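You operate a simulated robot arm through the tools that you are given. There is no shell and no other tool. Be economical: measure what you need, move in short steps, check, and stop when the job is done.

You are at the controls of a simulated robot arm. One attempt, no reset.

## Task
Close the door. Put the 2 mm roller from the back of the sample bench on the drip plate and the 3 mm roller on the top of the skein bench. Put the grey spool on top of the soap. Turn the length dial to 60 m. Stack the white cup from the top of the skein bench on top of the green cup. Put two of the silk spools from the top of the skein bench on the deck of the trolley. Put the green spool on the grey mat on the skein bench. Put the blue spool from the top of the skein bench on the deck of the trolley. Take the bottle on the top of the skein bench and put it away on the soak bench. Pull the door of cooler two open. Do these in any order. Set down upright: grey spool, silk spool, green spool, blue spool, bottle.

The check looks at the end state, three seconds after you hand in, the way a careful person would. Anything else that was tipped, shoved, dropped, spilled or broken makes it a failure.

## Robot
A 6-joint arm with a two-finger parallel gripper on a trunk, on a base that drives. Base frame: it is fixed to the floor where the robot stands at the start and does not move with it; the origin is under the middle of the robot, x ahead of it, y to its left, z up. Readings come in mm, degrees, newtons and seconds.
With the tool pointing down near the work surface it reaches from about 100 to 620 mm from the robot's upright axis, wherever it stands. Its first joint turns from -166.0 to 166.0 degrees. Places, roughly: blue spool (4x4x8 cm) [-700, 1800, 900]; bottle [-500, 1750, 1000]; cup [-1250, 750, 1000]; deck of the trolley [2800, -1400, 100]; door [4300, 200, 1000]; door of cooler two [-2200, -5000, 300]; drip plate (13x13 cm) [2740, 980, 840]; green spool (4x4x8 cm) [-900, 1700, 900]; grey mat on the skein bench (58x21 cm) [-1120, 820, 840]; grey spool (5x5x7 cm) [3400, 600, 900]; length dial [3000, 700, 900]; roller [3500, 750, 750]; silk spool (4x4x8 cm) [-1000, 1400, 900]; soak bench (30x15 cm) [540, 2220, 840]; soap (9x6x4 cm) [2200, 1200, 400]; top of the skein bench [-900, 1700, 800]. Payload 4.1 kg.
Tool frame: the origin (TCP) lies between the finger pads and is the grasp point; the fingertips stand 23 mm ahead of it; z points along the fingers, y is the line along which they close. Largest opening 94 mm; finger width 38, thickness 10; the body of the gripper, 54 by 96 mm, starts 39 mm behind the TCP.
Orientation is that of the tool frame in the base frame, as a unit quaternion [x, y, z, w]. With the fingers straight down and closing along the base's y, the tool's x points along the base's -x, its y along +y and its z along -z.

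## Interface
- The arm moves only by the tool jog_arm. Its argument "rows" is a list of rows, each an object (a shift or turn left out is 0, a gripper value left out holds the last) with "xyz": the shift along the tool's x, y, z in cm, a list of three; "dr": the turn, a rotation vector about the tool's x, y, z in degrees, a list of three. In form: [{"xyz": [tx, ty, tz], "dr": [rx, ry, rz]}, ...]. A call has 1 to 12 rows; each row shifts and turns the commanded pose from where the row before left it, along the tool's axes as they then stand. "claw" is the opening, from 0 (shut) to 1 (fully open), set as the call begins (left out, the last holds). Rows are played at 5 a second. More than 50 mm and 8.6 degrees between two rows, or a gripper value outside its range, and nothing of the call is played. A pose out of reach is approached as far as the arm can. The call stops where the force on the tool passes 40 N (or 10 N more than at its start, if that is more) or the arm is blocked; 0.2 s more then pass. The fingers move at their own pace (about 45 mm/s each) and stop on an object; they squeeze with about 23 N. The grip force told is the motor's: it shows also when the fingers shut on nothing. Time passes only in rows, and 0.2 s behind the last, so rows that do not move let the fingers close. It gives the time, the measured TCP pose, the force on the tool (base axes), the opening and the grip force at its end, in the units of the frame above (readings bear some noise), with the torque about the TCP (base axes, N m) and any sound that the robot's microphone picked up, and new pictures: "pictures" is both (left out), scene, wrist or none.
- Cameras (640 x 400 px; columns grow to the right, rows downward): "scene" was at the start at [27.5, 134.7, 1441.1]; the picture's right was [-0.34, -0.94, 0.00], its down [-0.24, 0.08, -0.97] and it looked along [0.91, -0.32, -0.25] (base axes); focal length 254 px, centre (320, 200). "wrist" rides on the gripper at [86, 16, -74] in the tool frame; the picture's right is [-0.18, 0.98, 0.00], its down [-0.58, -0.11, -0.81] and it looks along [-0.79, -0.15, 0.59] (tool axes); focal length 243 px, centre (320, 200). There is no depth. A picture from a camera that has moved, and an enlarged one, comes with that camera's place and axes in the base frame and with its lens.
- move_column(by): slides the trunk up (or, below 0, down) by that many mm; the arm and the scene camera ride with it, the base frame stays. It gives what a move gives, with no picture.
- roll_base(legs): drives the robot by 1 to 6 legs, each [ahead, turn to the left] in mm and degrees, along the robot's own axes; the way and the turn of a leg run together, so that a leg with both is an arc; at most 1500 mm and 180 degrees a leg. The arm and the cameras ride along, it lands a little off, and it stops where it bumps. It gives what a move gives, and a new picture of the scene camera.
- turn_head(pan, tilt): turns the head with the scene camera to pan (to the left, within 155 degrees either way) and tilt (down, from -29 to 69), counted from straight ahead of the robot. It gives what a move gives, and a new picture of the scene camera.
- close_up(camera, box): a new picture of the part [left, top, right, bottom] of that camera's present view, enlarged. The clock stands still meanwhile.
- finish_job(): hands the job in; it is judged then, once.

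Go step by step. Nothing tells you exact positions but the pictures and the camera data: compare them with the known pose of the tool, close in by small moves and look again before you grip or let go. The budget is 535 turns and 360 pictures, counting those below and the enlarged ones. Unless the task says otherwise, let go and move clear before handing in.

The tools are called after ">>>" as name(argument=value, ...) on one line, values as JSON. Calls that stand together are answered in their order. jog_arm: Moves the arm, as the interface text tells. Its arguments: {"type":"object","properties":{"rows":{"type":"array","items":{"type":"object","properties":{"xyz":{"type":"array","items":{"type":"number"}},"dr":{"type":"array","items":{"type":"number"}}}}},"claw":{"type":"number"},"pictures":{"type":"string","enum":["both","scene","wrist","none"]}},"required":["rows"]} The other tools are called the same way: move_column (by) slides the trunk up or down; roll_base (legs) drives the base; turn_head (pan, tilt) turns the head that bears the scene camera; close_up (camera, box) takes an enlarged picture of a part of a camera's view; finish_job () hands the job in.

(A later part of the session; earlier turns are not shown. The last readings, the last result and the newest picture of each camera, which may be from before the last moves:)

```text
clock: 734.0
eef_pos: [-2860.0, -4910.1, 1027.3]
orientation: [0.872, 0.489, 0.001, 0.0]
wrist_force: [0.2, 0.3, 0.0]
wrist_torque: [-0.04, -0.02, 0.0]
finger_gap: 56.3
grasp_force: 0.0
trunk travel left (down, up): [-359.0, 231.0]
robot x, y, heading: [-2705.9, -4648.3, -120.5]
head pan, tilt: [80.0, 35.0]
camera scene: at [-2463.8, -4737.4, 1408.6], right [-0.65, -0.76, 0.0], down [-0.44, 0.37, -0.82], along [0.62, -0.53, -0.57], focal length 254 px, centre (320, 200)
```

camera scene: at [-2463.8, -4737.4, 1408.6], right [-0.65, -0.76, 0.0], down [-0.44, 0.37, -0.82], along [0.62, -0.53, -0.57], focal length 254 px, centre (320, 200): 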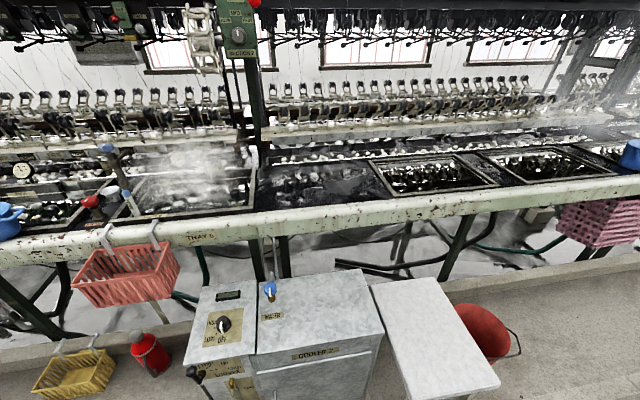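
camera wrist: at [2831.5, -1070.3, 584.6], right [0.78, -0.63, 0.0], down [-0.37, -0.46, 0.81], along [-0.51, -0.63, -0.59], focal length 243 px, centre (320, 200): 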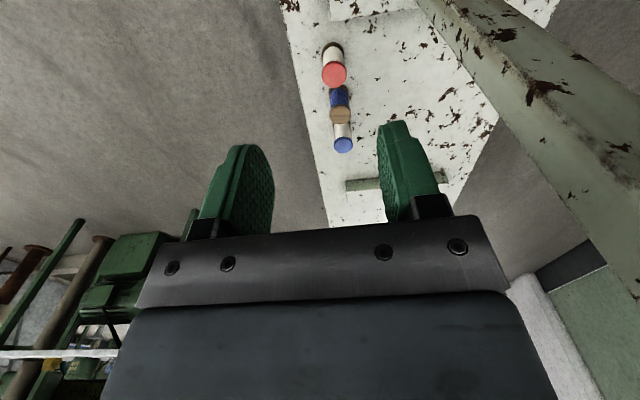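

>>> turn_head(pan=80, tilt=62)

>>> close_up(camera="scene", box=[180, 100, 440, 262])

```text
clock: 735.0
eef_pos: [-2860.3, -4908.6, 1026.8]
orientation: [0.872, 0.49, 0.001, 0.0]
wrist_force: [0.2, -1.0, 0.3]
wrist_torque: [-0.02, 0.0, 0.0]
finger_gap: 56.5
grasp_force: 0.1
trunk travel left (down, up): [-359.0, 231.0]
robot x, y, heading: [-2703.6, -4646.0, -120.4]
head pan, tilt: [80.0, 62.0]
camera scene: at [-2481.8, -4722.0, 1372.0], right [-0.65, -0.76, 0.0], down [-0.67, 0.57, -0.47], along [0.36, -0.31, -0.88], focal length 254 px, centre (320, 200)
```

scene: 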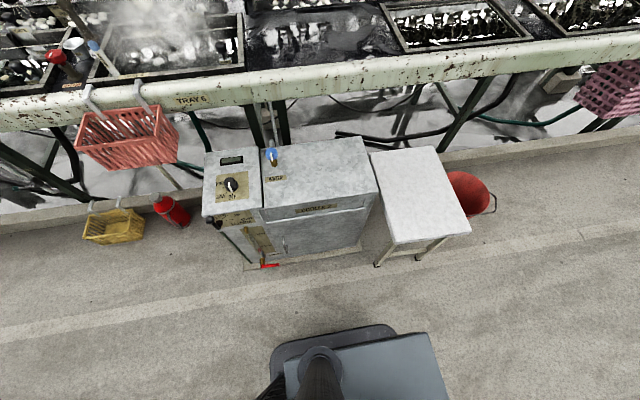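

```text
2.46 times, centred on (310, 181) of scene
camera zoom: at [-2481.8, -4722.0, 1372.0], right [-0.65, -0.76, 0.0], down [-0.67, 0.57, -0.47], along [0.36, -0.31, -0.88], focal length 624 px, centre (345, 247)
```

zoom: 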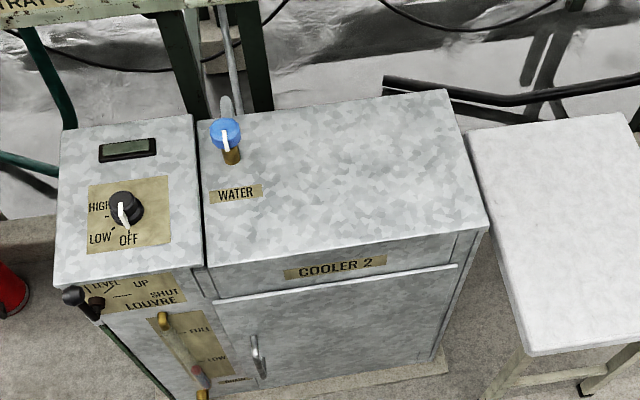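

Cooler 2's door faces the aisle, with its bar handle on the left side near (-2114,-4831,290), hinge on the right. I line up in front of it.

>>> roll_base(legs=[[-200, 0], [0, 90.4], [-50, 0]])

>>> move_column(by=-355)

>>> turn_head(pan=0, tilt=45)

```text
clock: 740.9
eef_pos: [-2382.6, -4603.5, 1026.6]
orientation: [0.269, 0.963, 0.001, -0.001]
wrist_force: [-0.7, -0.4, 0.1]
wrist_torque: [-0.01, -0.02, -0.01]
finger_gap: 56.4
grasp_force: 0.1
trunk travel left (down, up): [-359.0, 231.0]
robot x, y, heading: [-2646.7, -4447.0, -30.1]
head pan, tilt: [80.0, 62.0]
camera scene: at [-2572.4, -4226.1, 1372.0], right [0.76, -0.65, 0.0], down [-0.57, -0.67, -0.47], along [0.3, 0.36, -0.88], focal length 254 px, centre (320, 200)
```

scene: 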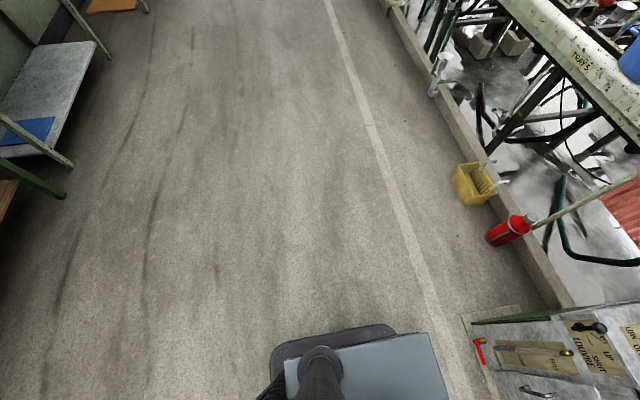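

```text
clock: 744.4
eef_pos: [-2382.9, -4603.2, 671.3]
orientation: [0.27, 0.963, -0.001, 0.0]
wrist_force: [-0.6, 0.1, 0.5]
wrist_torque: [-0.03, 0.03, 0.04]
finger_gap: 56.2
grasp_force: 0.0
trunk travel left (down, up): [-4.0, 586.0]
robot x, y, heading: [-2647.1, -4449.0, -30.2]
head pan, tilt: [80.0, 62.0]
```

```text
clock: 745.9
eef_pos: [-2383.8, -4602.2, 671.7]
orientation: [0.269, 0.963, 0.0, -0.001]
wrist_force: [-0.4, -0.2, 0.1]
wrist_torque: [0.02, -0.02, 0.01]
finger_gap: 56.5
grasp_force: 0.1
trunk travel left (down, up): [-4.0, 586.0]
robot x, y, heading: [-2644.4, -4448.9, -30.0]
head pan, tilt: [0.0, 45.0]
camera scene: at [-2543.8, -4316.2, 1038.7], right [-0.5, -0.86, 0.0], down [-0.61, 0.36, -0.71], along [0.61, -0.36, -0.71], focal length 254 px, centre (320, 200)
```

scene: 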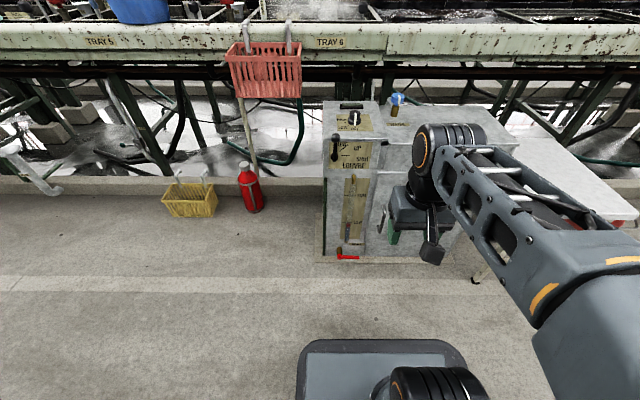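

>>> close_up(camera="scene", box=[310, 90, 510, 270])

```text
2.22 times, centred on (410, 180) of scene
camera zoom: at [-2543.8, -4316.2, 1038.7], right [-0.5, -0.86, 0.0], down [-0.61, 0.36, -0.71], along [0.61, -0.36, -0.71], focal length 563 px, centre (120, 244)
```

zoom: 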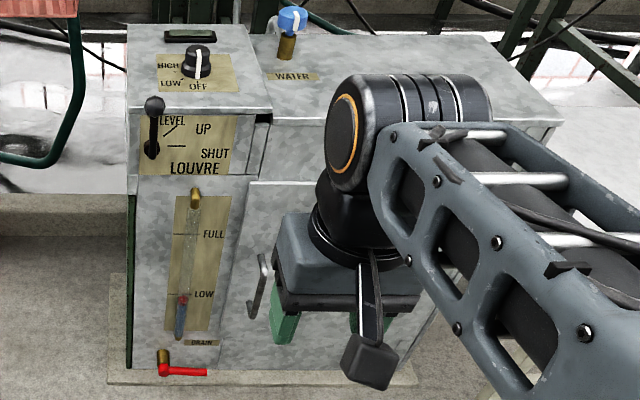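

The handle is a vertical bar, z≈230–370, near b=-5245 (about 646 mm ahead, 69 right). I extend and tilt the fingers forward.

>>> jog_arm(rows=[{"xyz": [-4, 0, 1]}, {"xyz": [-4, 0, 1]}, {"xyz": [-4, 0, 1]}, {"xyz": [-3, 0, 1], "dr": [0, -8.5, 0]}, {"dr": [0, -8.5, 0]}, {"dr": [0, -8.5, 0]}, {"dr": [0, -8.5, 0]}, {"dr": [0, -8.5, 0]}, {"dr": [0, -8.5, 0]}, {"dr": [0, -8.5, 0]}], claw=0.6, pictures="both")

```text
clock: 748.1
eef_pos: [-2252.6, -4679.4, 631.2]
orientation: [0.234, 0.848, -0.123, 0.46]
wrist_force: [-0.2, -0.4, -0.2]
wrist_torque: [0.02, 0.01, 0.04]
finger_gap: 56.5
grasp_force: 0.1
trunk travel left (down, up): [-4.0, 586.0]
robot x, y, heading: [-2644.7, -4444.9, -30.3]
head pan, tilt: [0.0, 45.0]
camera scene: at [-2543.8, -4316.2, 1038.8], right [-0.5, -0.86, 0.0], down [-0.61, 0.36, -0.71], along [0.61, -0.36, -0.71], focal length 254 px, centre (320, 200)
camera wrist: at [-2338.0, -4608.7, 599.7], right [0.59, 0.79, 0.16], down [-0.37, 0.08, 0.93], along [0.72, -0.6, 0.34], focal length 243 px, centre (320, 200)
```

scene: 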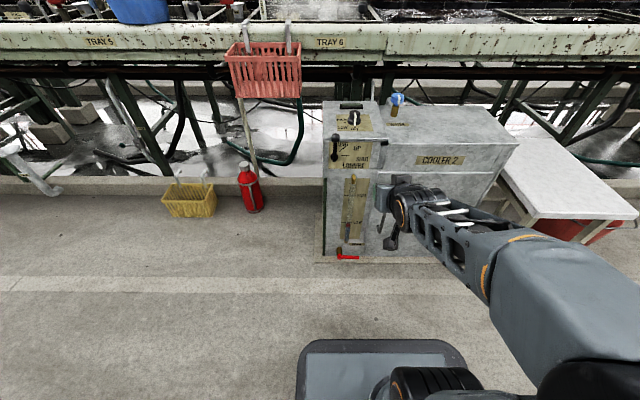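
wrist: 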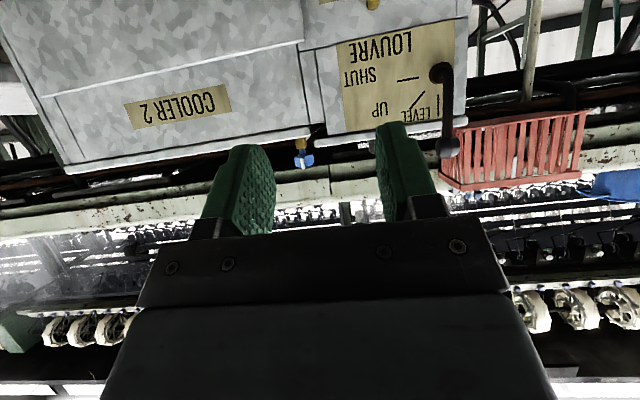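

>>> jog_arm(rows=[{"xyz": [2.49, -0.71, 2.8]}, {"xyz": [2.49, -0.71, 2.8]}, {"xyz": [2.49, -0.71, 2.8]}, {"xyz": [2.49, -0.71, 2.8]}, {"xyz": [2.49, -0.71, 2.8]}, {"xyz": [2.49, -0.71, 2.8]}, {"xyz": [2.49, -0.71, 2.8]}, {"xyz": [2.49, -0.71, 2.8]}, {"xyz": [2.49, -0.71, 2.8]}], pictures="both")

>>> close_up(camera="scene", box=[320, 150, 480, 270])

```text
clock: 750.1
eef_pos: [-2198.9, -4790.9, 311.1]
orientation: [0.234, 0.836, -0.135, 0.478]
wrist_force: [0.9, -0.1, -1.0]
wrist_torque: [0.02, 0.04, 0.01]
finger_gap: 56.5
grasp_force: 0.1
trunk travel left (down, up): [-4.0, 586.0]
robot x, y, heading: [-2642.9, -4447.6, -30.3]
head pan, tilt: [0.0, 45.0]
camera scene: at [-2543.9, -4316.1, 1038.8], right [-0.5, -0.86, 0.0], down [-0.61, 0.36, -0.71], along [0.61, -0.36, -0.71], focal length 254 px, centre (320, 200)
camera wrist: at [-2283.4, -4720.1, 274.4], right [0.59, 0.79, 0.16], down [-0.4, 0.11, 0.91], along [0.7, -0.6, 0.38], focal length 243 px, centre (320, 200)
```

scene: 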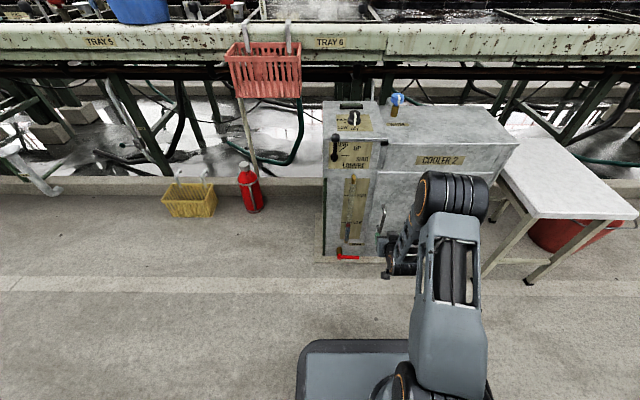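
wrist: 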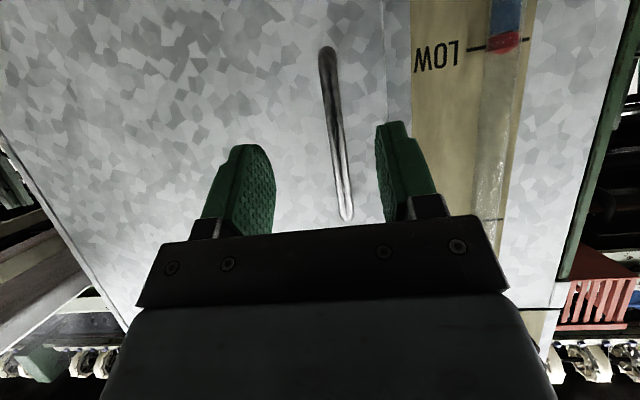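

```text
3.33 times, centred on (400, 210) of scene
camera zoom: at [-2543.9, -4316.1, 1038.8], right [-0.5, -0.86, 0.0], down [-0.61, 0.36, -0.71], along [0.61, -0.36, -0.71], focal length 845 px, centre (53, 167)
```

zoom: 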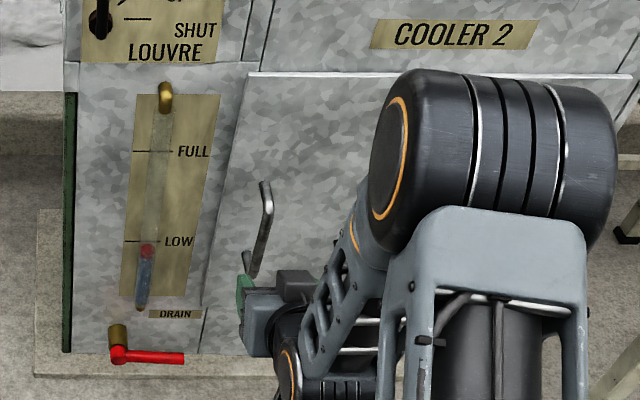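

The handle lies between the fingers' path, at (-2116,-4835). I move forward onto it.

>>> jog_arm(rows=[{"xyz": [-1.42, 0.19, 2.42]}, {"xyz": [-1.42, 0.19, 2.42]}, {"xyz": [-1.0, 0.18, 1.7]}], pictures="both")

>>> close_up(camera="scene", box=[320, 150, 480, 270])

```text
clock: 750.9
eef_pos: [-2131.6, -4823.7, 309.8]
orientation: [0.235, 0.836, -0.134, 0.477]
wrist_force: [-0.3, 0.7, -0.4]
wrist_torque: [0.01, 0.0, 0.02]
finger_gap: 56.6
grasp_force: 0.1
trunk travel left (down, up): [-4.0, 586.0]
robot x, y, heading: [-2645.7, -4445.4, -30.5]
head pan, tilt: [0.0, 45.0]
camera scene: at [-2543.8, -4316.3, 1038.8], right [-0.5, -0.86, 0.0], down [-0.61, 0.36, -0.71], along [0.61, -0.36, -0.71], focal length 254 px, centre (320, 200)
camera wrist: at [-2215.3, -4752.7, 273.1], right [0.59, 0.79, 0.16], down [-0.4, 0.11, 0.91], along [0.7, -0.6, 0.38], focal length 243 px, centre (320, 200)
```

scene: 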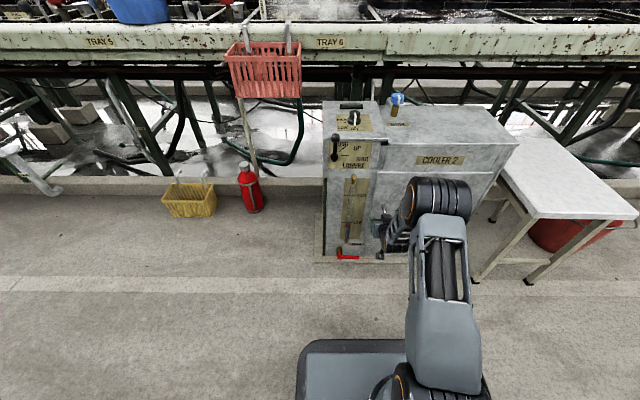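
wrist: 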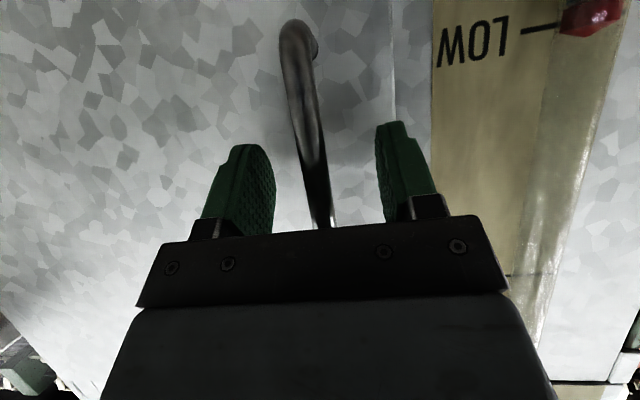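

```text
3.33 times, centred on (400, 210) of scene
camera zoom: at [-2543.8, -4316.3, 1038.8], right [-0.5, -0.86, 0.0], down [-0.61, 0.36, -0.71], along [0.61, -0.36, -0.71], focal length 845 px, centre (53, 167)
```

zoom: 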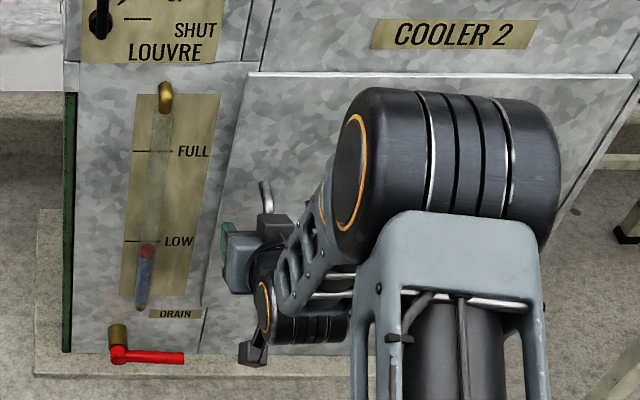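

>>> jog_arm(rows=[{"xyz": [-0.4, 0, 0.69]}, {}], pictures="none")

>>> jog_arm(rows=[{}, {}, {}, {}], claw=0, pictures="wrist")

```text
clock: 751.3
eef_pos: [-2130.1, -4825.3, 309.3]
orientation: [0.235, 0.839, -0.132, 0.472]
wrist_force: [-8.4, 4.6, 4.6]
wrist_torque: [0.02, -0.2, 0.31]
finger_gap: 56.2
grasp_force: 0.0
trunk travel left (down, up): [-4.0, 586.0]
robot x, y, heading: [-2648.8, -4448.5, -30.1]
head pan, tilt: [0.0, 45.0]
stopped in row 2: the force on the tool passed its limit (the readings are from after the stop); the commanded pose is now the measured one
```

```text
clock: 752.3
eef_pos: [-2130.5, -4824.8, 307.2]
orientation: [0.235, 0.839, -0.133, 0.473]
wrist_force: [-9.7, 6.2, -1.5]
wrist_torque: [-0.09, 0.09, -0.04]
finger_gap: 11.7
grasp_force: 45.3
trunk travel left (down, up): [-4.0, 586.0]
robot x, y, heading: [-2644.7, -4448.7, -30.5]
head pan, tilt: [0.0, 45.0]
camera wrist: at [-2213.7, -4753.9, 271.5], right [0.59, 0.79, 0.16], down [-0.39, 0.11, 0.92], along [0.71, -0.6, 0.37], focal length 243 px, centre (320, 200)
```

wrist: 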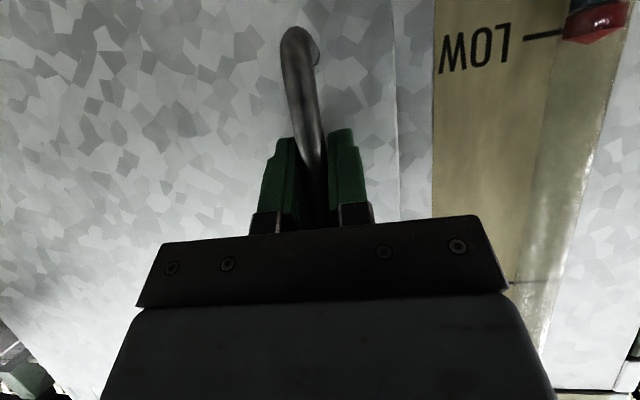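

The bar is gripped. I pull, following the door's arc about its right hinge.

>>> jog_arm(rows=[{"xyz": [0.6, -0.1, -1.0], "dr": [-1.72, 0, -1.01]}, {"xyz": [0.9, -0.2, -1.5], "dr": [-2.6, 0, -1.5]}, {"xyz": [1.19, -0.28, -2.02], "dr": [-3.45, 0, -2.03]}, {"xyz": [1.19, -0.28, -2.02], "dr": [-3.45, 0, -2.03]}], pictures="both")

```text
clock: 753.3
eef_pos: [-2201.5, -4799.8, 307.5]
orientation: [0.139, 0.86, -0.076, 0.484]
wrist_force: [-4.1, -22.4, -17.1]
wrist_torque: [-0.85, -0.2, 0.11]
finger_gap: 11.7
grasp_force: 44.9
trunk travel left (down, up): [-4.0, 586.0]
robot x, y, heading: [-2646.3, -4442.6, -30.5]
head pan, tilt: [0.0, 45.0]
camera scene: at [-2543.0, -4317.4, 1038.6], right [-0.51, -0.86, 0.0], down [-0.61, 0.36, -0.71], along [0.61, -0.36, -0.71], focal length 254 px, centre (320, 200)
camera wrist: at [-2298.4, -4749.4, 271.5], right [0.4, 0.9, 0.16], down [-0.4, 0.02, 0.91], along [0.82, -0.43, 0.37], focal length 243 px, centre (320, 200)
```

scene: 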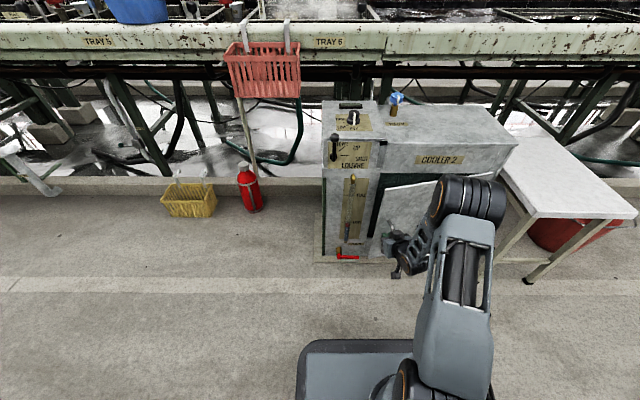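
wrist: 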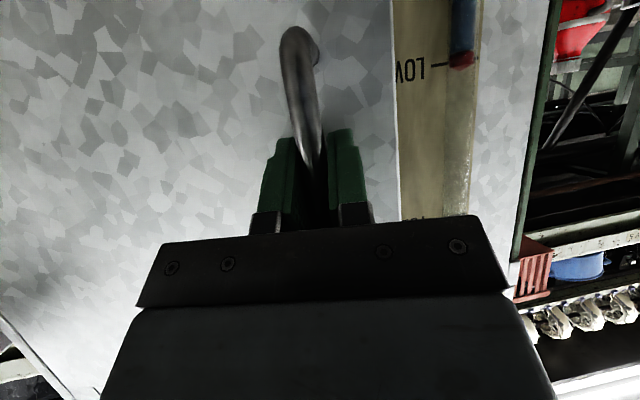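

The door is opening. I continue, with a bit more shift to the right.

>>> jog_arm(rows=[{"xyz": [0.2, -0.5, 0.2]}, {"xyz": [1.0, -0.45, -1.7], "dr": [-3.0, 0, -1.76]}, {"xyz": [1.0, -0.45, -1.7], "dr": [-3.0, 0, -1.76]}, {"xyz": [1.0, -0.45, -1.7], "dr": [-3.0, 0, -1.76]}], pictures="scene")

```text
clock: 754.1
eef_pos: [-2230.7, -4794.4, 306.6]
orientation: [0.09, 0.865, -0.049, 0.491]
wrist_force: [1.1, 8.8, 10.7]
wrist_torque: [-0.62, 1.35, -0.19]
finger_gap: 11.8
grasp_force: 44.6
trunk travel left (down, up): [-4.0, 586.0]
robot x, y, heading: [-2648.6, -4447.0, -29.7]
head pan, tilt: [0.0, 45.0]
stopped in row 3: the force on the tool passed its limit (the readings are from after the stop); the commanded pose is now the measured one
camera scene: at [-2545.9, -4314.3, 1039.0], right [-0.5, -0.87, 0.0], down [-0.61, 0.35, -0.71], along [0.61, -0.35, -0.71], focal length 254 px, centre (320, 200)
```

scene: 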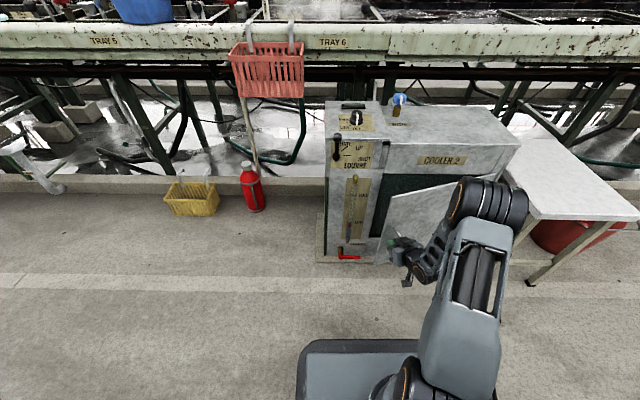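

>>> jog_arm(rows=[{"xyz": [0.3, -0.6, -0.5]}, {"xyz": [0.72, -0.5, -1.23], "dr": [-1.64, 0, -0.96]}, {"xyz": [0.72, -0.45, -1.23], "dr": [-2.0, 0, -1.2]}, {"xyz": [0.72, -0.45, -1.23], "dr": [-2.0, 0, -1.2]}, {"xyz": [0.5, -0.3, -0.8], "dr": [-1.0, 0, -0.6]}], pictures="none")

```text
clock: 754.5
eef_pos: [-2235.1, -4793.9, 307.5]
orientation: [0.082, 0.866, -0.045, 0.491]
wrist_force: [-0.8, 7.7, 14.2]
wrist_torque: [-0.51, 1.42, -0.18]
finger_gap: 12.0
grasp_force: 44.8
trunk travel left (down, up): [-4.0, 586.0]
robot x, y, heading: [-2646.5, -4450.5, -29.8]
head pan, tilt: [0.0, 45.0]
stopped in row 2: the force on the tool passed its limit (the readings are from after the stop); the commanded pose is now the measured one
```

Forces build up, so I let it settle and then pull in smaller, slower steps.

>>> jog_arm(rows=[{}, {}, {}], pictures="wrist")

>>> close_up(camera="scene", box=[330, 150, 550, 300])

```text
clock: 755.3
eef_pos: [-2236.1, -4792.9, 308.0]
orientation: [0.083, 0.866, -0.044, 0.492]
wrist_force: [1.2, 9.9, 19.5]
wrist_torque: [-0.96, 0.87, -0.02]
finger_gap: 12.0
grasp_force: 44.7
trunk travel left (down, up): [-4.0, 586.0]
robot x, y, heading: [-2648.3, -4451.6, -29.7]
head pan, tilt: [0.0, 45.0]
camera wrist: at [-2337.6, -4756.7, 271.0], right [0.28, 0.95, 0.16], down [-0.41, -0.04, 0.91], along [0.87, -0.32, 0.38], focal length 243 px, centre (320, 200)
```

wrist: 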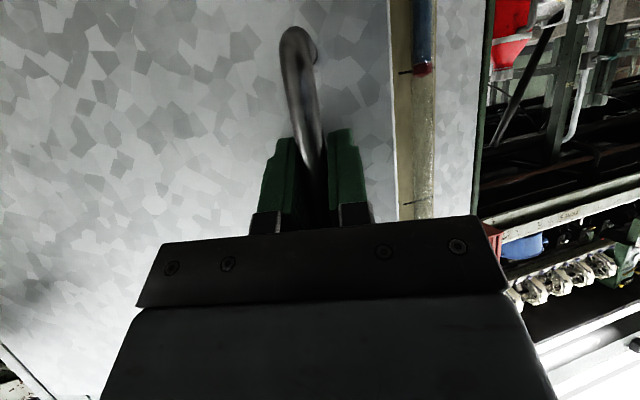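

```text
2.67 times, centred on (440, 225) of scene
camera zoom: at [-2546.7, -4313.6, 1038.8], right [-0.49, -0.87, 0.0], down [-0.61, 0.35, -0.71], along [0.62, -0.35, -0.71], focal length 676 px, centre (0, 133)
```

zoom: 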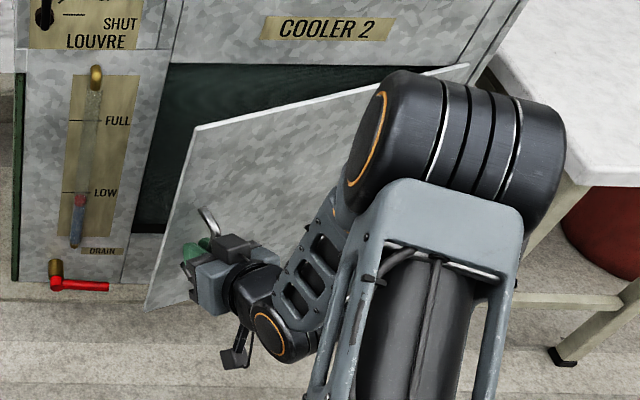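

>>> jog_arm(rows=[{}, {}], claw=0.4, pictures="wrist")

```text
clock: 755.9
eef_pos: [-2235.1, -4794.3, 305.5]
orientation: [0.085, 0.867, -0.044, 0.489]
wrist_force: [-0.2, -0.1, -0.3]
wrist_torque: [0.01, -0.01, -0.02]
finger_gap: 37.9
grasp_force: 0.0
trunk travel left (down, up): [-4.0, 586.0]
robot x, y, heading: [-2644.5, -4449.1, -29.8]
head pan, tilt: [0.0, 45.0]
camera wrist: at [-2338.0, -4756.5, 269.8], right [0.28, 0.95, 0.16], down [-0.41, -0.04, 0.91], along [0.87, -0.32, 0.37], focal length 243 px, centre (320, 200)
```

wrist: 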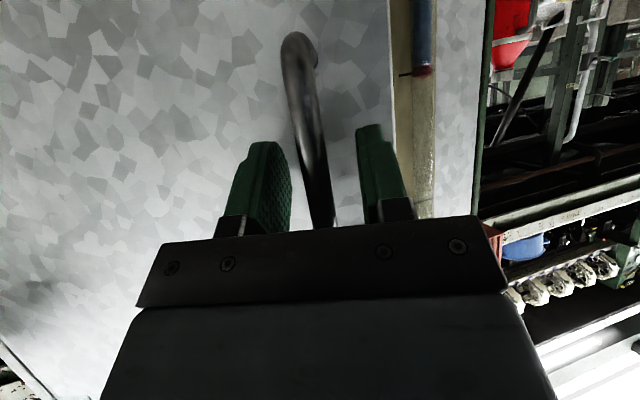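

Releasing removed the strain; the door stays ajar. I grip again and pull slowly along a refined arc.

>>> jog_arm(rows=[{}, {}, {}], claw=0, pictures="none")

>>> jog_arm(rows=[{"xyz": [0.3, -0.07, -0.5], "dr": [-0.86, 0, -0.5]}, {"xyz": [0.58, -0.14, -0.99], "dr": [-1.72, 0, -1.01]}, {"xyz": [0.58, -0.14, -0.99], "dr": [-1.72, 0, -1.01]}, {"xyz": [0.58, -0.14, -0.99], "dr": [-1.72, 0, -1.01]}, {"xyz": [0.58, -0.14, -0.99], "dr": [-1.72, 0, -1.01]}], pictures="none")

```text
clock: 756.7
eef_pos: [-2234.7, -4794.5, 306.6]
orientation: [0.084, 0.867, -0.045, 0.489]
wrist_force: [1.0, 3.2, -1.7]
wrist_torque: [-1.13, 0.14, 0.01]
finger_gap: 12.0
grasp_force: 44.8
trunk travel left (down, up): [-4.0, 586.0]
robot x, y, heading: [-2645.4, -4447.4, -29.9]
head pan, tilt: [0.0, 45.0]
```

```text
clock: 757.9
eef_pos: [-2287.7, -4791.0, 306.5]
orientation: [0.016, 0.87, -0.004, 0.493]
wrist_force: [-0.8, 17.1, -1.4]
wrist_torque: [-1.67, 0.13, -0.08]
finger_gap: 11.8
grasp_force: 45.4
trunk travel left (down, up): [-4.0, 586.0]
robot x, y, heading: [-2645.8, -4448.7, -29.5]
head pan, tilt: [0.0, 45.0]
```

>>> jog_arm(rows=[{"xyz": [0.4, 0.3, -0.7], "dr": [-0.86, 0, -0.5]}, {"xyz": [0.58, 0.0, -0.99], "dr": [-1.72, 0, -1.01]}, {"xyz": [0.58, 0.0, -0.99], "dr": [-1.72, 0, -1.01]}, {"xyz": [0.58, -0.05, -0.99], "dr": [-1.72, 0, -1.01]}, {"xyz": [0.58, -0.05, -0.99], "dr": [-1.72, 0, -1.01]}, {"xyz": [0.58, -0.05, -0.99], "dr": [-1.72, 0, -1.01]}], pictures="scene")

```text
clock: 758.9
eef_pos: [-2326.1, -4794.7, 306.6]
orientation: [-0.027, 0.872, 0.018, 0.489]
wrist_force: [2.3, -7.4, -20.1]
wrist_torque: [-0.93, -0.77, 0.23]
finger_gap: 11.7
grasp_force: 45.0
trunk travel left (down, up): [-4.0, 586.0]
robot x, y, heading: [-2646.7, -4443.7, -29.7]
head pan, tilt: [0.0, 45.0]
stopped in row 4: the force on the tool passed its limit (the readings are from after the stop); the commanded pose is now the measured one
camera scene: at [-2544.6, -4316.0, 1038.9], right [-0.5, -0.87, 0.0], down [-0.61, 0.35, -0.71], along [0.61, -0.35, -0.71], focal length 254 px, centre (320, 200)
```

scene: 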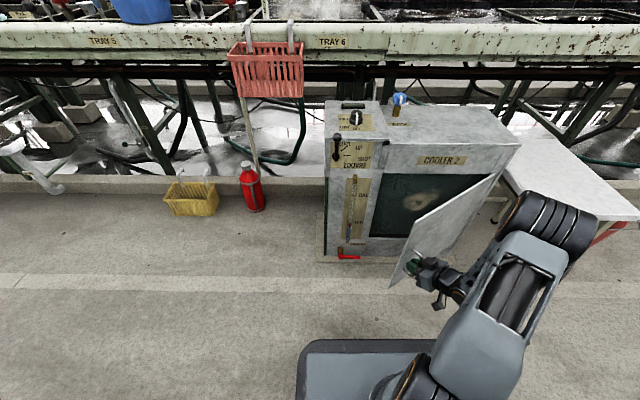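

The door is open about 35°. For the rest I'll let go, go round the free edge and push it from the inside.

>>> jog_arm(rows=[{}, {}], claw=0.6, pictures="none")

>>> jog_arm(rows=[{"xyz": [0.5, 0, -0.87]}, {"xyz": [1, 0, -1.73]}, {"xyz": [1.5, 0, -2.6]}, {"xyz": [1.5, 0, -2.6]}, {"xyz": [1.5, 0, -2.6]}], pictures="both")

```text
clock: 759.5
eef_pos: [-2324.3, -4794.6, 307.7]
orientation: [-0.027, 0.87, 0.018, 0.491]
wrist_force: [0.0, 0.1, -0.7]
wrist_torque: [0.02, 0.01, -0.01]
finger_gap: 56.4
grasp_force: 0.0
trunk travel left (down, up): [-4.0, 586.0]
robot x, y, heading: [-2645.8, -4450.6, -30.1]
head pan, tilt: [0.0, 45.0]
```

```text
clock: 760.7
eef_pos: [-2443.4, -4802.7, 311.3]
orientation: [-0.027, 0.87, 0.017, 0.492]
wrist_force: [0.5, -0.4, -0.5]
wrist_torque: [0.02, -0.01, 0.02]
finger_gap: 56.2
grasp_force: 0.0
trunk travel left (down, up): [-4.0, 586.0]
robot x, y, heading: [-2645.4, -4450.5, -29.9]
head pan, tilt: [0.0, 45.0]
camera scene: at [-2545.2, -4315.1, 1038.8], right [-0.5, -0.87, 0.0], down [-0.61, 0.35, -0.71], along [0.61, -0.35, -0.71], focal length 254 px, centre (320, 200)
camera wrist: at [-2552.0, -4792.7, 274.6], right [0.03, 0.99, 0.16], down [-0.38, -0.14, 0.91], along [0.92, -0.09, 0.37], focal length 243 px, centre (320, 200)
```

scene: 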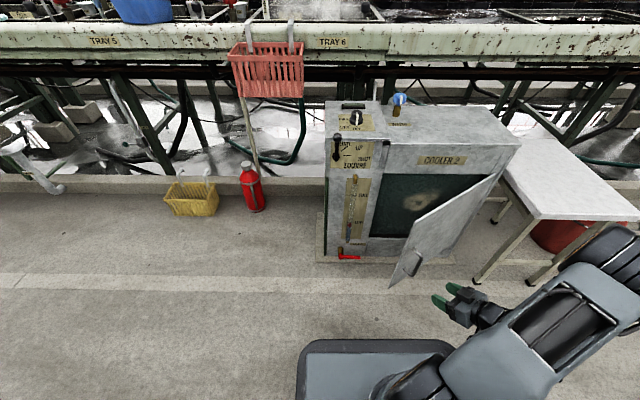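
wrist: 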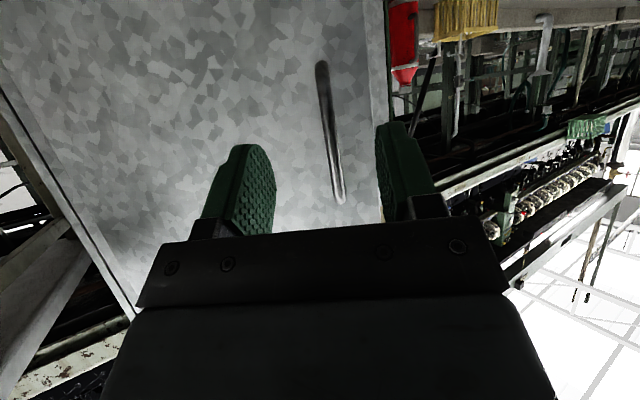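

>>> jog_arm(rows=[{"dr": [6.38, 0, 3.75]}, {"dr": [6.38, 0, 3.75]}, {"dr": [6.38, 0, 3.75]}, {"dr": [6.38, 0, 3.75]}, {"dr": [6.38, 0, 3.75]}, {"dr": [6.38, 0, 3.75]}], claw=0, pictures="none")

```text
clock: 762.1
eef_pos: [-2444.9, -4803.1, 310.1]
orientation: [0.303, 0.816, -0.174, 0.46]
wrist_force: [-2.8, -2.9, 7.2]
wrist_torque: [0.5, 0.81, 0.54]
finger_gap: 0.1
grasp_force: 22.7
trunk travel left (down, up): [-4.0, 586.0]
robot x, y, heading: [-2647.9, -4449.4, -29.9]
head pan, tilt: [0.0, 45.0]
```

>>> jog_arm(rows=[{}], pictures="both")

```text
clock: 762.5
eef_pos: [-2445.8, -4802.5, 310.1]
orientation: [0.303, 0.816, -0.173, 0.46]
wrist_force: [-1.3, -4.3, 10.3]
wrist_torque: [0.58, 0.94, 0.54]
finger_gap: 0.3
grasp_force: 23.2
trunk travel left (down, up): [-4.0, 586.0]
robot x, y, heading: [-2645.3, -4446.8, -29.5]
head pan, tilt: [0.0, 45.0]
camera scene: at [-2545.5, -4314.9, 1038.8], right [-0.5, -0.87, 0.0], down [-0.61, 0.35, -0.71], along [0.61, -0.35, -0.71], focal length 254 px, centre (320, 200)
camera wrist: at [-2515.2, -4719.2, 274.0], right [0.71, 0.68, 0.15], down [-0.36, 0.18, 0.91], along [0.6, -0.71, 0.38], focal length 243 px, centre (320, 200)
```

scene: 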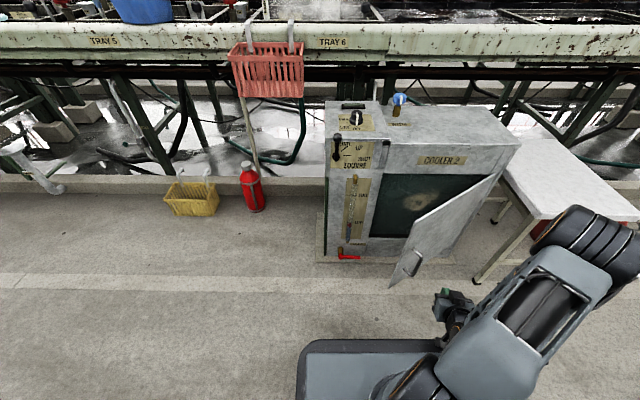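
wrist: 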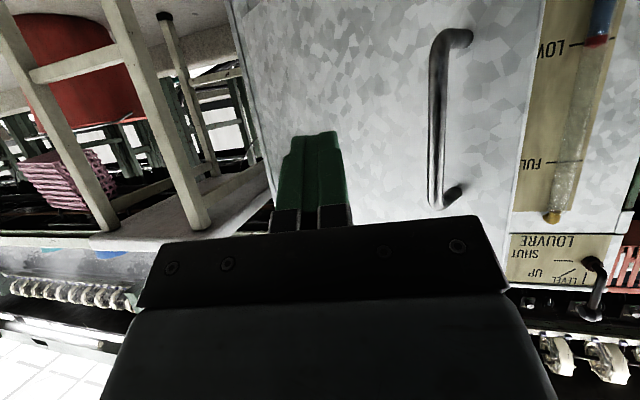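

The wrist is brushing the robot's own base, so I raise the tool 70 mm and then pass left around the door's free edge.

>>> jog_arm(rows=[{"xyz": [-2.0, 0, -1.2]}, {"xyz": [-2.0, 0, -1.2]}, {"xyz": [-2.0, 0, -1.2]}], pictures="none")

>>> jog_arm(rows=[{"xyz": [0.34, 3.43, -0.58]}, {"xyz": [0.34, 3.43, -0.58]}, {"xyz": [0.34, 3.43, -0.58]}, {"xyz": [0.34, 3.43, -0.58]}, {"xyz": [0.34, 3.43, -0.58]}, {"xyz": [0.34, 3.43, -0.58]}], pictures="both")

```text
clock: 763.3
eef_pos: [-2442.4, -4809.1, 379.4]
orientation: [0.303, 0.816, -0.174, 0.46]
wrist_force: [0.4, 0.0, -0.5]
wrist_torque: [0.0, 0.0, -0.02]
finger_gap: 0.0
grasp_force: 22.8
out of reach, approached as far as the arm can: row 3
trunk travel left (down, up): [-4.0, 586.0]
robot x, y, heading: [-2643.4, -4446.6, -29.6]
head pan, tilt: [0.0, 45.0]
```

```text
clock: 764.7
eef_pos: [-2305.2, -4691.6, 332.7]
orientation: [0.303, 0.817, -0.173, 0.46]
wrist_force: [-0.1, -0.2, -0.1]
wrist_torque: [-0.02, 0.01, 0.0]
finger_gap: 0.0
grasp_force: 22.3
out of reach, approached as far as the arm can: row 1, 2, 3, 4, 5, 6
trunk travel left (down, up): [-4.0, 586.0]
robot x, y, heading: [-2644.8, -4445.4, -29.8]
head pan, tilt: [0.0, 45.0]
camera scene: at [-2545.4, -4315.1, 1038.8], right [-0.5, -0.87, 0.0], down [-0.61, 0.35, -0.71], along [0.61, -0.35, -0.71], focal length 254 px, centre (320, 200)
camera wrist: at [-2375.6, -4607.3, 297.0], right [0.71, 0.68, 0.15], down [-0.36, 0.18, 0.91], along [0.6, -0.71, 0.37], focal length 243 px, centre (320, 200)
```

scene: 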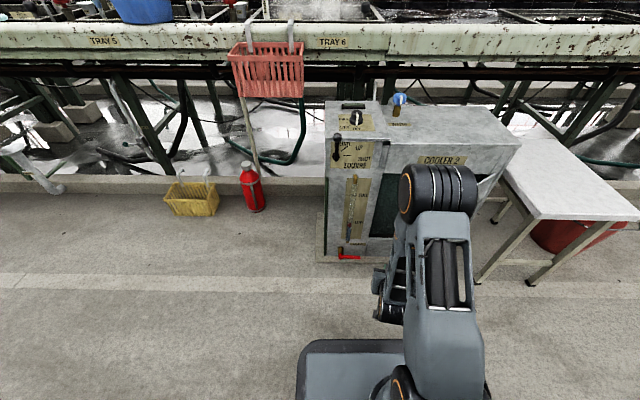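
wrist: 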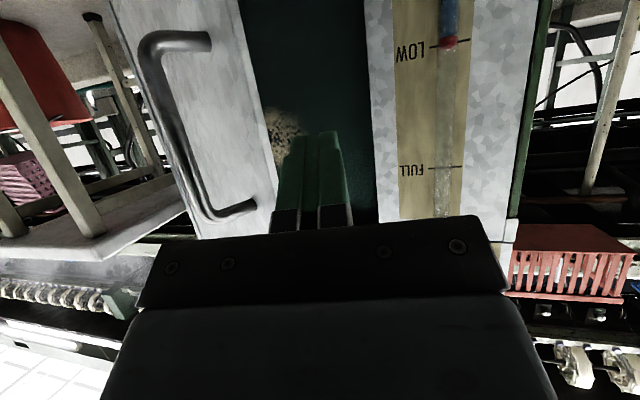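

The tool is now left of the door's free edge. I push forward past the edge, then sweep right.

>>> jog_arm(rows=[{"xyz": [-1.52, 0, 2.59]}, {"xyz": [-1.52, 0, 2.59]}, {"xyz": [-1.52, 0, 2.59]}], pictures="wrist")

>>> jog_arm(rows=[{"xyz": [0, -1, 0]}, {"xyz": [0, -1.5, 0]}, {"xyz": [0, -1.5, 0]}, {"xyz": [0, -1.5, 0]}, {"xyz": [0, -1.5, 0]}, {"xyz": [0, -1.5, 0]}], pictures="both")

```text
clock: 765.5
eef_pos: [-2237.4, -4749.0, 331.9]
orientation: [0.3, 0.818, -0.173, 0.46]
wrist_force: [2.3, 18.6, 3.1]
wrist_torque: [-1.21, 0.09, -0.42]
finger_gap: 0.0
grasp_force: 22.8
trunk travel left (down, up): [-4.0, 586.0]
robot x, y, heading: [-2645.2, -4447.8, -29.9]
head pan, tilt: [0.0, 45.0]
camera wrist: at [-2307.7, -4665.9, 295.2], right [0.71, 0.69, 0.15], down [-0.36, 0.17, 0.92], along [0.6, -0.7, 0.37], focal length 243 px, centre (320, 200)
```

wrist: 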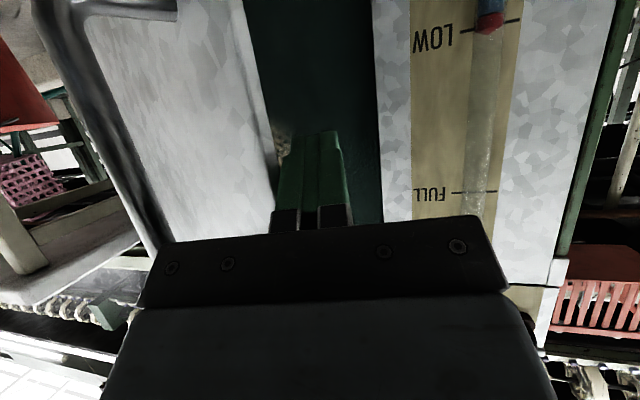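

```text
clock: 765.8
eef_pos: [-2238.1, -4749.1, 330.7]
orientation: [0.294, 0.82, -0.17, 0.46]
wrist_force: [0.1, 8.6, 4.2]
wrist_torque: [-0.66, 0.13, -0.22]
finger_gap: 0.0
grasp_force: 23.0
trunk travel left (down, up): [-4.0, 586.0]
robot x, y, heading: [-2645.7, -4449.5, -29.2]
head pan, tilt: [0.0, 45.0]
stopped in row 1: the force on the tool passed its limit (the readings are from after the stop); the commanded pose is now the measured one
camera scene: at [-2546.5, -4313.8, 1038.8], right [-0.49, -0.87, 0.0], down [-0.62, 0.35, -0.71], along [0.62, -0.35, -0.71], focal length 254 px, centre (320, 200)
camera wrist: at [-2310.0, -4666.4, 295.2], right [0.7, 0.7, 0.15], down [-0.36, 0.17, 0.92], along [0.61, -0.7, 0.37], focal length 243 px, centre (320, 200)
```

scene: 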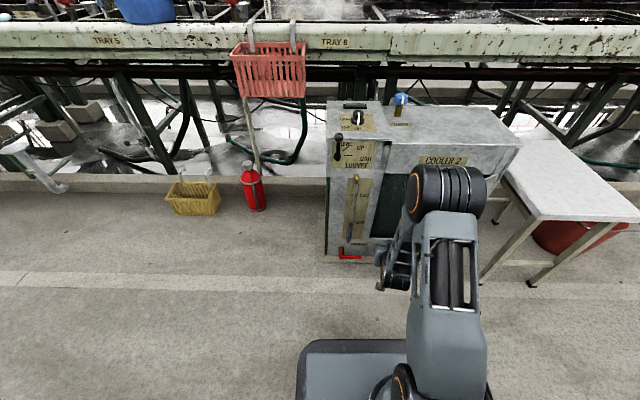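
wrist: 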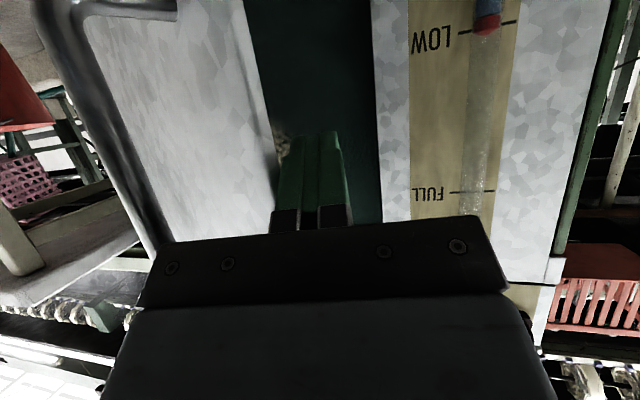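

The gripper body catches the edge from outside; I back 20 mm so that only the finger is inside, then sweep right while retreating along the edge's arc.

>>> jog_arm(rows=[{"xyz": [0.5, 0.3, -0.87]}, {"xyz": [0.5, 0, -0.87]}], pictures="none")

>>> jog_arm(rows=[{"xyz": [0.2, -0.9, -0.4]}, {"xyz": [0.5, -1.2, -0.9]}, {"xyz": [0.5, -1.2, -0.9]}, {"xyz": [0.5, -1.2, -0.9]}, {"xyz": [0.5, -1.2, -0.9]}], pictures="both")

```text
clock: 766.4
eef_pos: [-2250.5, -4735.4, 330.3]
orientation: [0.297, 0.819, -0.171, 0.46]
wrist_force: [0.0, 0.3, 0.0]
wrist_torque: [-0.04, -0.02, 0.01]
finger_gap: 0.0
grasp_force: 22.8
trunk travel left (down, up): [-4.0, 586.0]
robot x, y, heading: [-2643.8, -4449.4, -29.4]
head pan, tilt: [0.0, 45.0]
```

```text
clock: 767.6
eef_pos: [-2322.8, -4748.2, 333.8]
orientation: [0.296, 0.82, -0.17, 0.46]
wrist_force: [0.5, 0.8, -0.2]
wrist_torque: [-0.02, -0.01, -0.01]
finger_gap: 0.1
grasp_force: 22.7
trunk travel left (down, up): [-4.0, 586.0]
robot x, y, heading: [-2645.4, -4448.6, -29.7]
head pan, tilt: [0.0, 45.0]
camera scene: at [-2546.0, -4314.4, 1038.7], right [-0.49, -0.87, 0.0], down [-0.62, 0.35, -0.71], along [0.61, -0.35, -0.71], focal length 254 px, centre (320, 200)
camera wrist: at [-2395.3, -4666.6, 298.7], right [0.7, 0.69, 0.15], down [-0.36, 0.17, 0.92], along [0.61, -0.7, 0.37], focal length 243 px, centre (320, 200)
```

scene: 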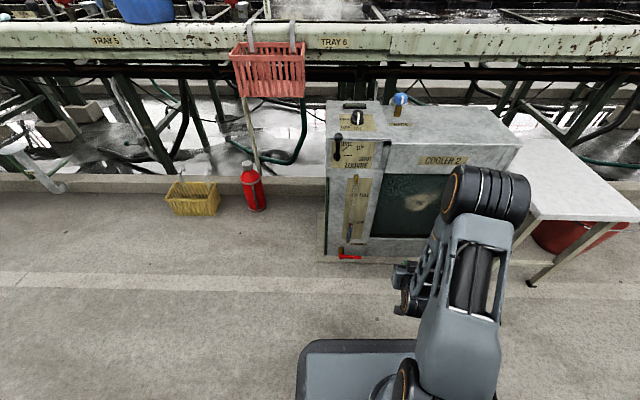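
wrist: 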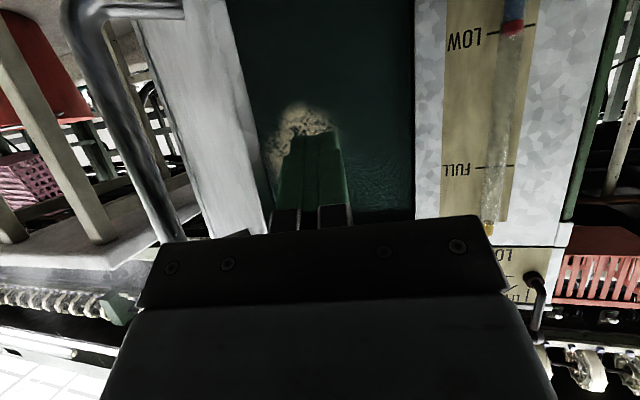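

The door swings open further. I continue the sweep.

>>> jog_arm(rows=[{"xyz": [0.3, -1.5, -0.5]}, {"xyz": [0.25, -2, -0.4]}, {"xyz": [0.2, -2.2, -0.35]}, {"xyz": [0.2, -2.2, -0.35]}, {"xyz": [0.2, -2.2, -0.35]}, {"xyz": [0.2, -2.2, -0.35]}, {"xyz": [0.2, -2.2, -0.35]}], pictures="both")

```text
clock: 768.2
eef_pos: [-2349.7, -4759.9, 333.2]
orientation: [0.291, 0.824, -0.165, 0.458]
wrist_force: [-2.2, 7.1, 5.5]
wrist_torque: [-0.54, -0.06, -0.15]
finger_gap: 0.3
grasp_force: 22.6
trunk travel left (down, up): [-4.0, 586.0]
robot x, y, heading: [-2649.2, -4445.9, -29.1]
head pan, tilt: [0.0, 45.0]
stopped in row 2: the force on the tool passed its limit (the readings are from after the stop); the commanded pose is now the measured one
camera scene: at [-2547.0, -4313.6, 1038.8], right [-0.49, -0.87, 0.0], down [-0.62, 0.35, -0.71], along [0.62, -0.35, -0.71], focal length 254 px, centre (320, 200)
camera wrist: at [-2423.1, -4678.0, 298.6], right [0.7, 0.7, 0.15], down [-0.36, 0.16, 0.92], along [0.62, -0.7, 0.36], focal length 243 px, centre (320, 200)
```

scene: 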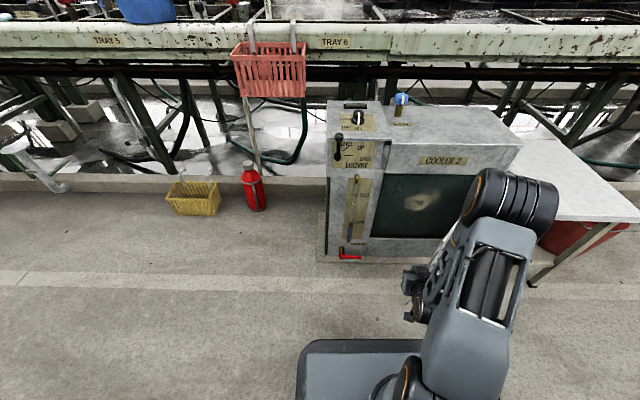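
wrist: 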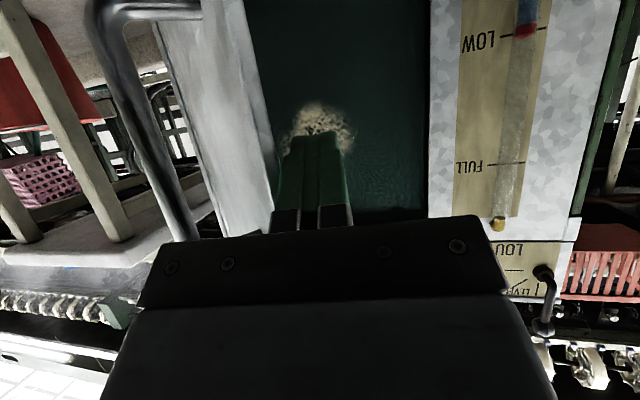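

>>> jog_arm(rows=[{"xyz": [0.4, 0.2, -0.7]}, {"xyz": [0.2, -0.6, -0.35]}, {"xyz": [0.25, -0.9, -0.43]}, {"xyz": [0.25, -0.9, -0.43]}, {"xyz": [0.25, -0.9, -0.43]}, {"xyz": [0.25, -0.9, -0.43]}, {"xyz": [0.2, -0.9, -0.35]}, {"xyz": [0.2, -0.9, -0.35]}, {"xyz": [0.2, -0.9, -0.35]}, {"xyz": [0.2, -0.9, -0.35]}], pictures="wrist")

```text
clock: 770.4
eef_pos: [-2434.8, -4791.6, 335.2]
orientation: [0.293, 0.823, -0.165, 0.457]
wrist_force: [0.6, 0.1, -0.3]
wrist_torque: [0.01, -0.01, 0.02]
finger_gap: 0.0
grasp_force: 23.2
trunk travel left (down, up): [-4.0, 586.0]
robot x, y, heading: [-2647.3, -4448.4, -29.2]
head pan, tilt: [0.0, 45.0]
camera wrist: at [-2507.9, -4707.6, 300.1], right [0.7, 0.7, 0.15], down [-0.36, 0.16, 0.92], along [0.62, -0.7, 0.36], focal length 243 px, centre (320, 200)
```

wrist: 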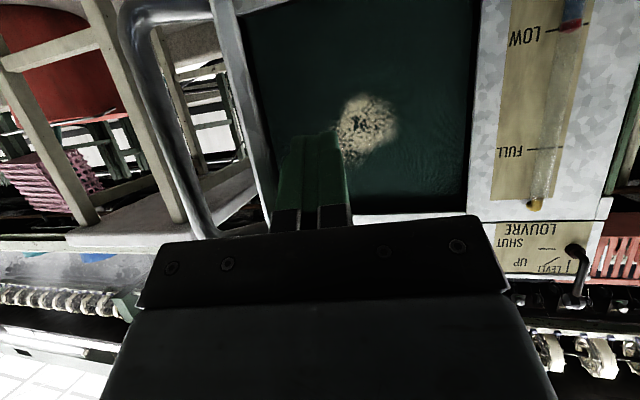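

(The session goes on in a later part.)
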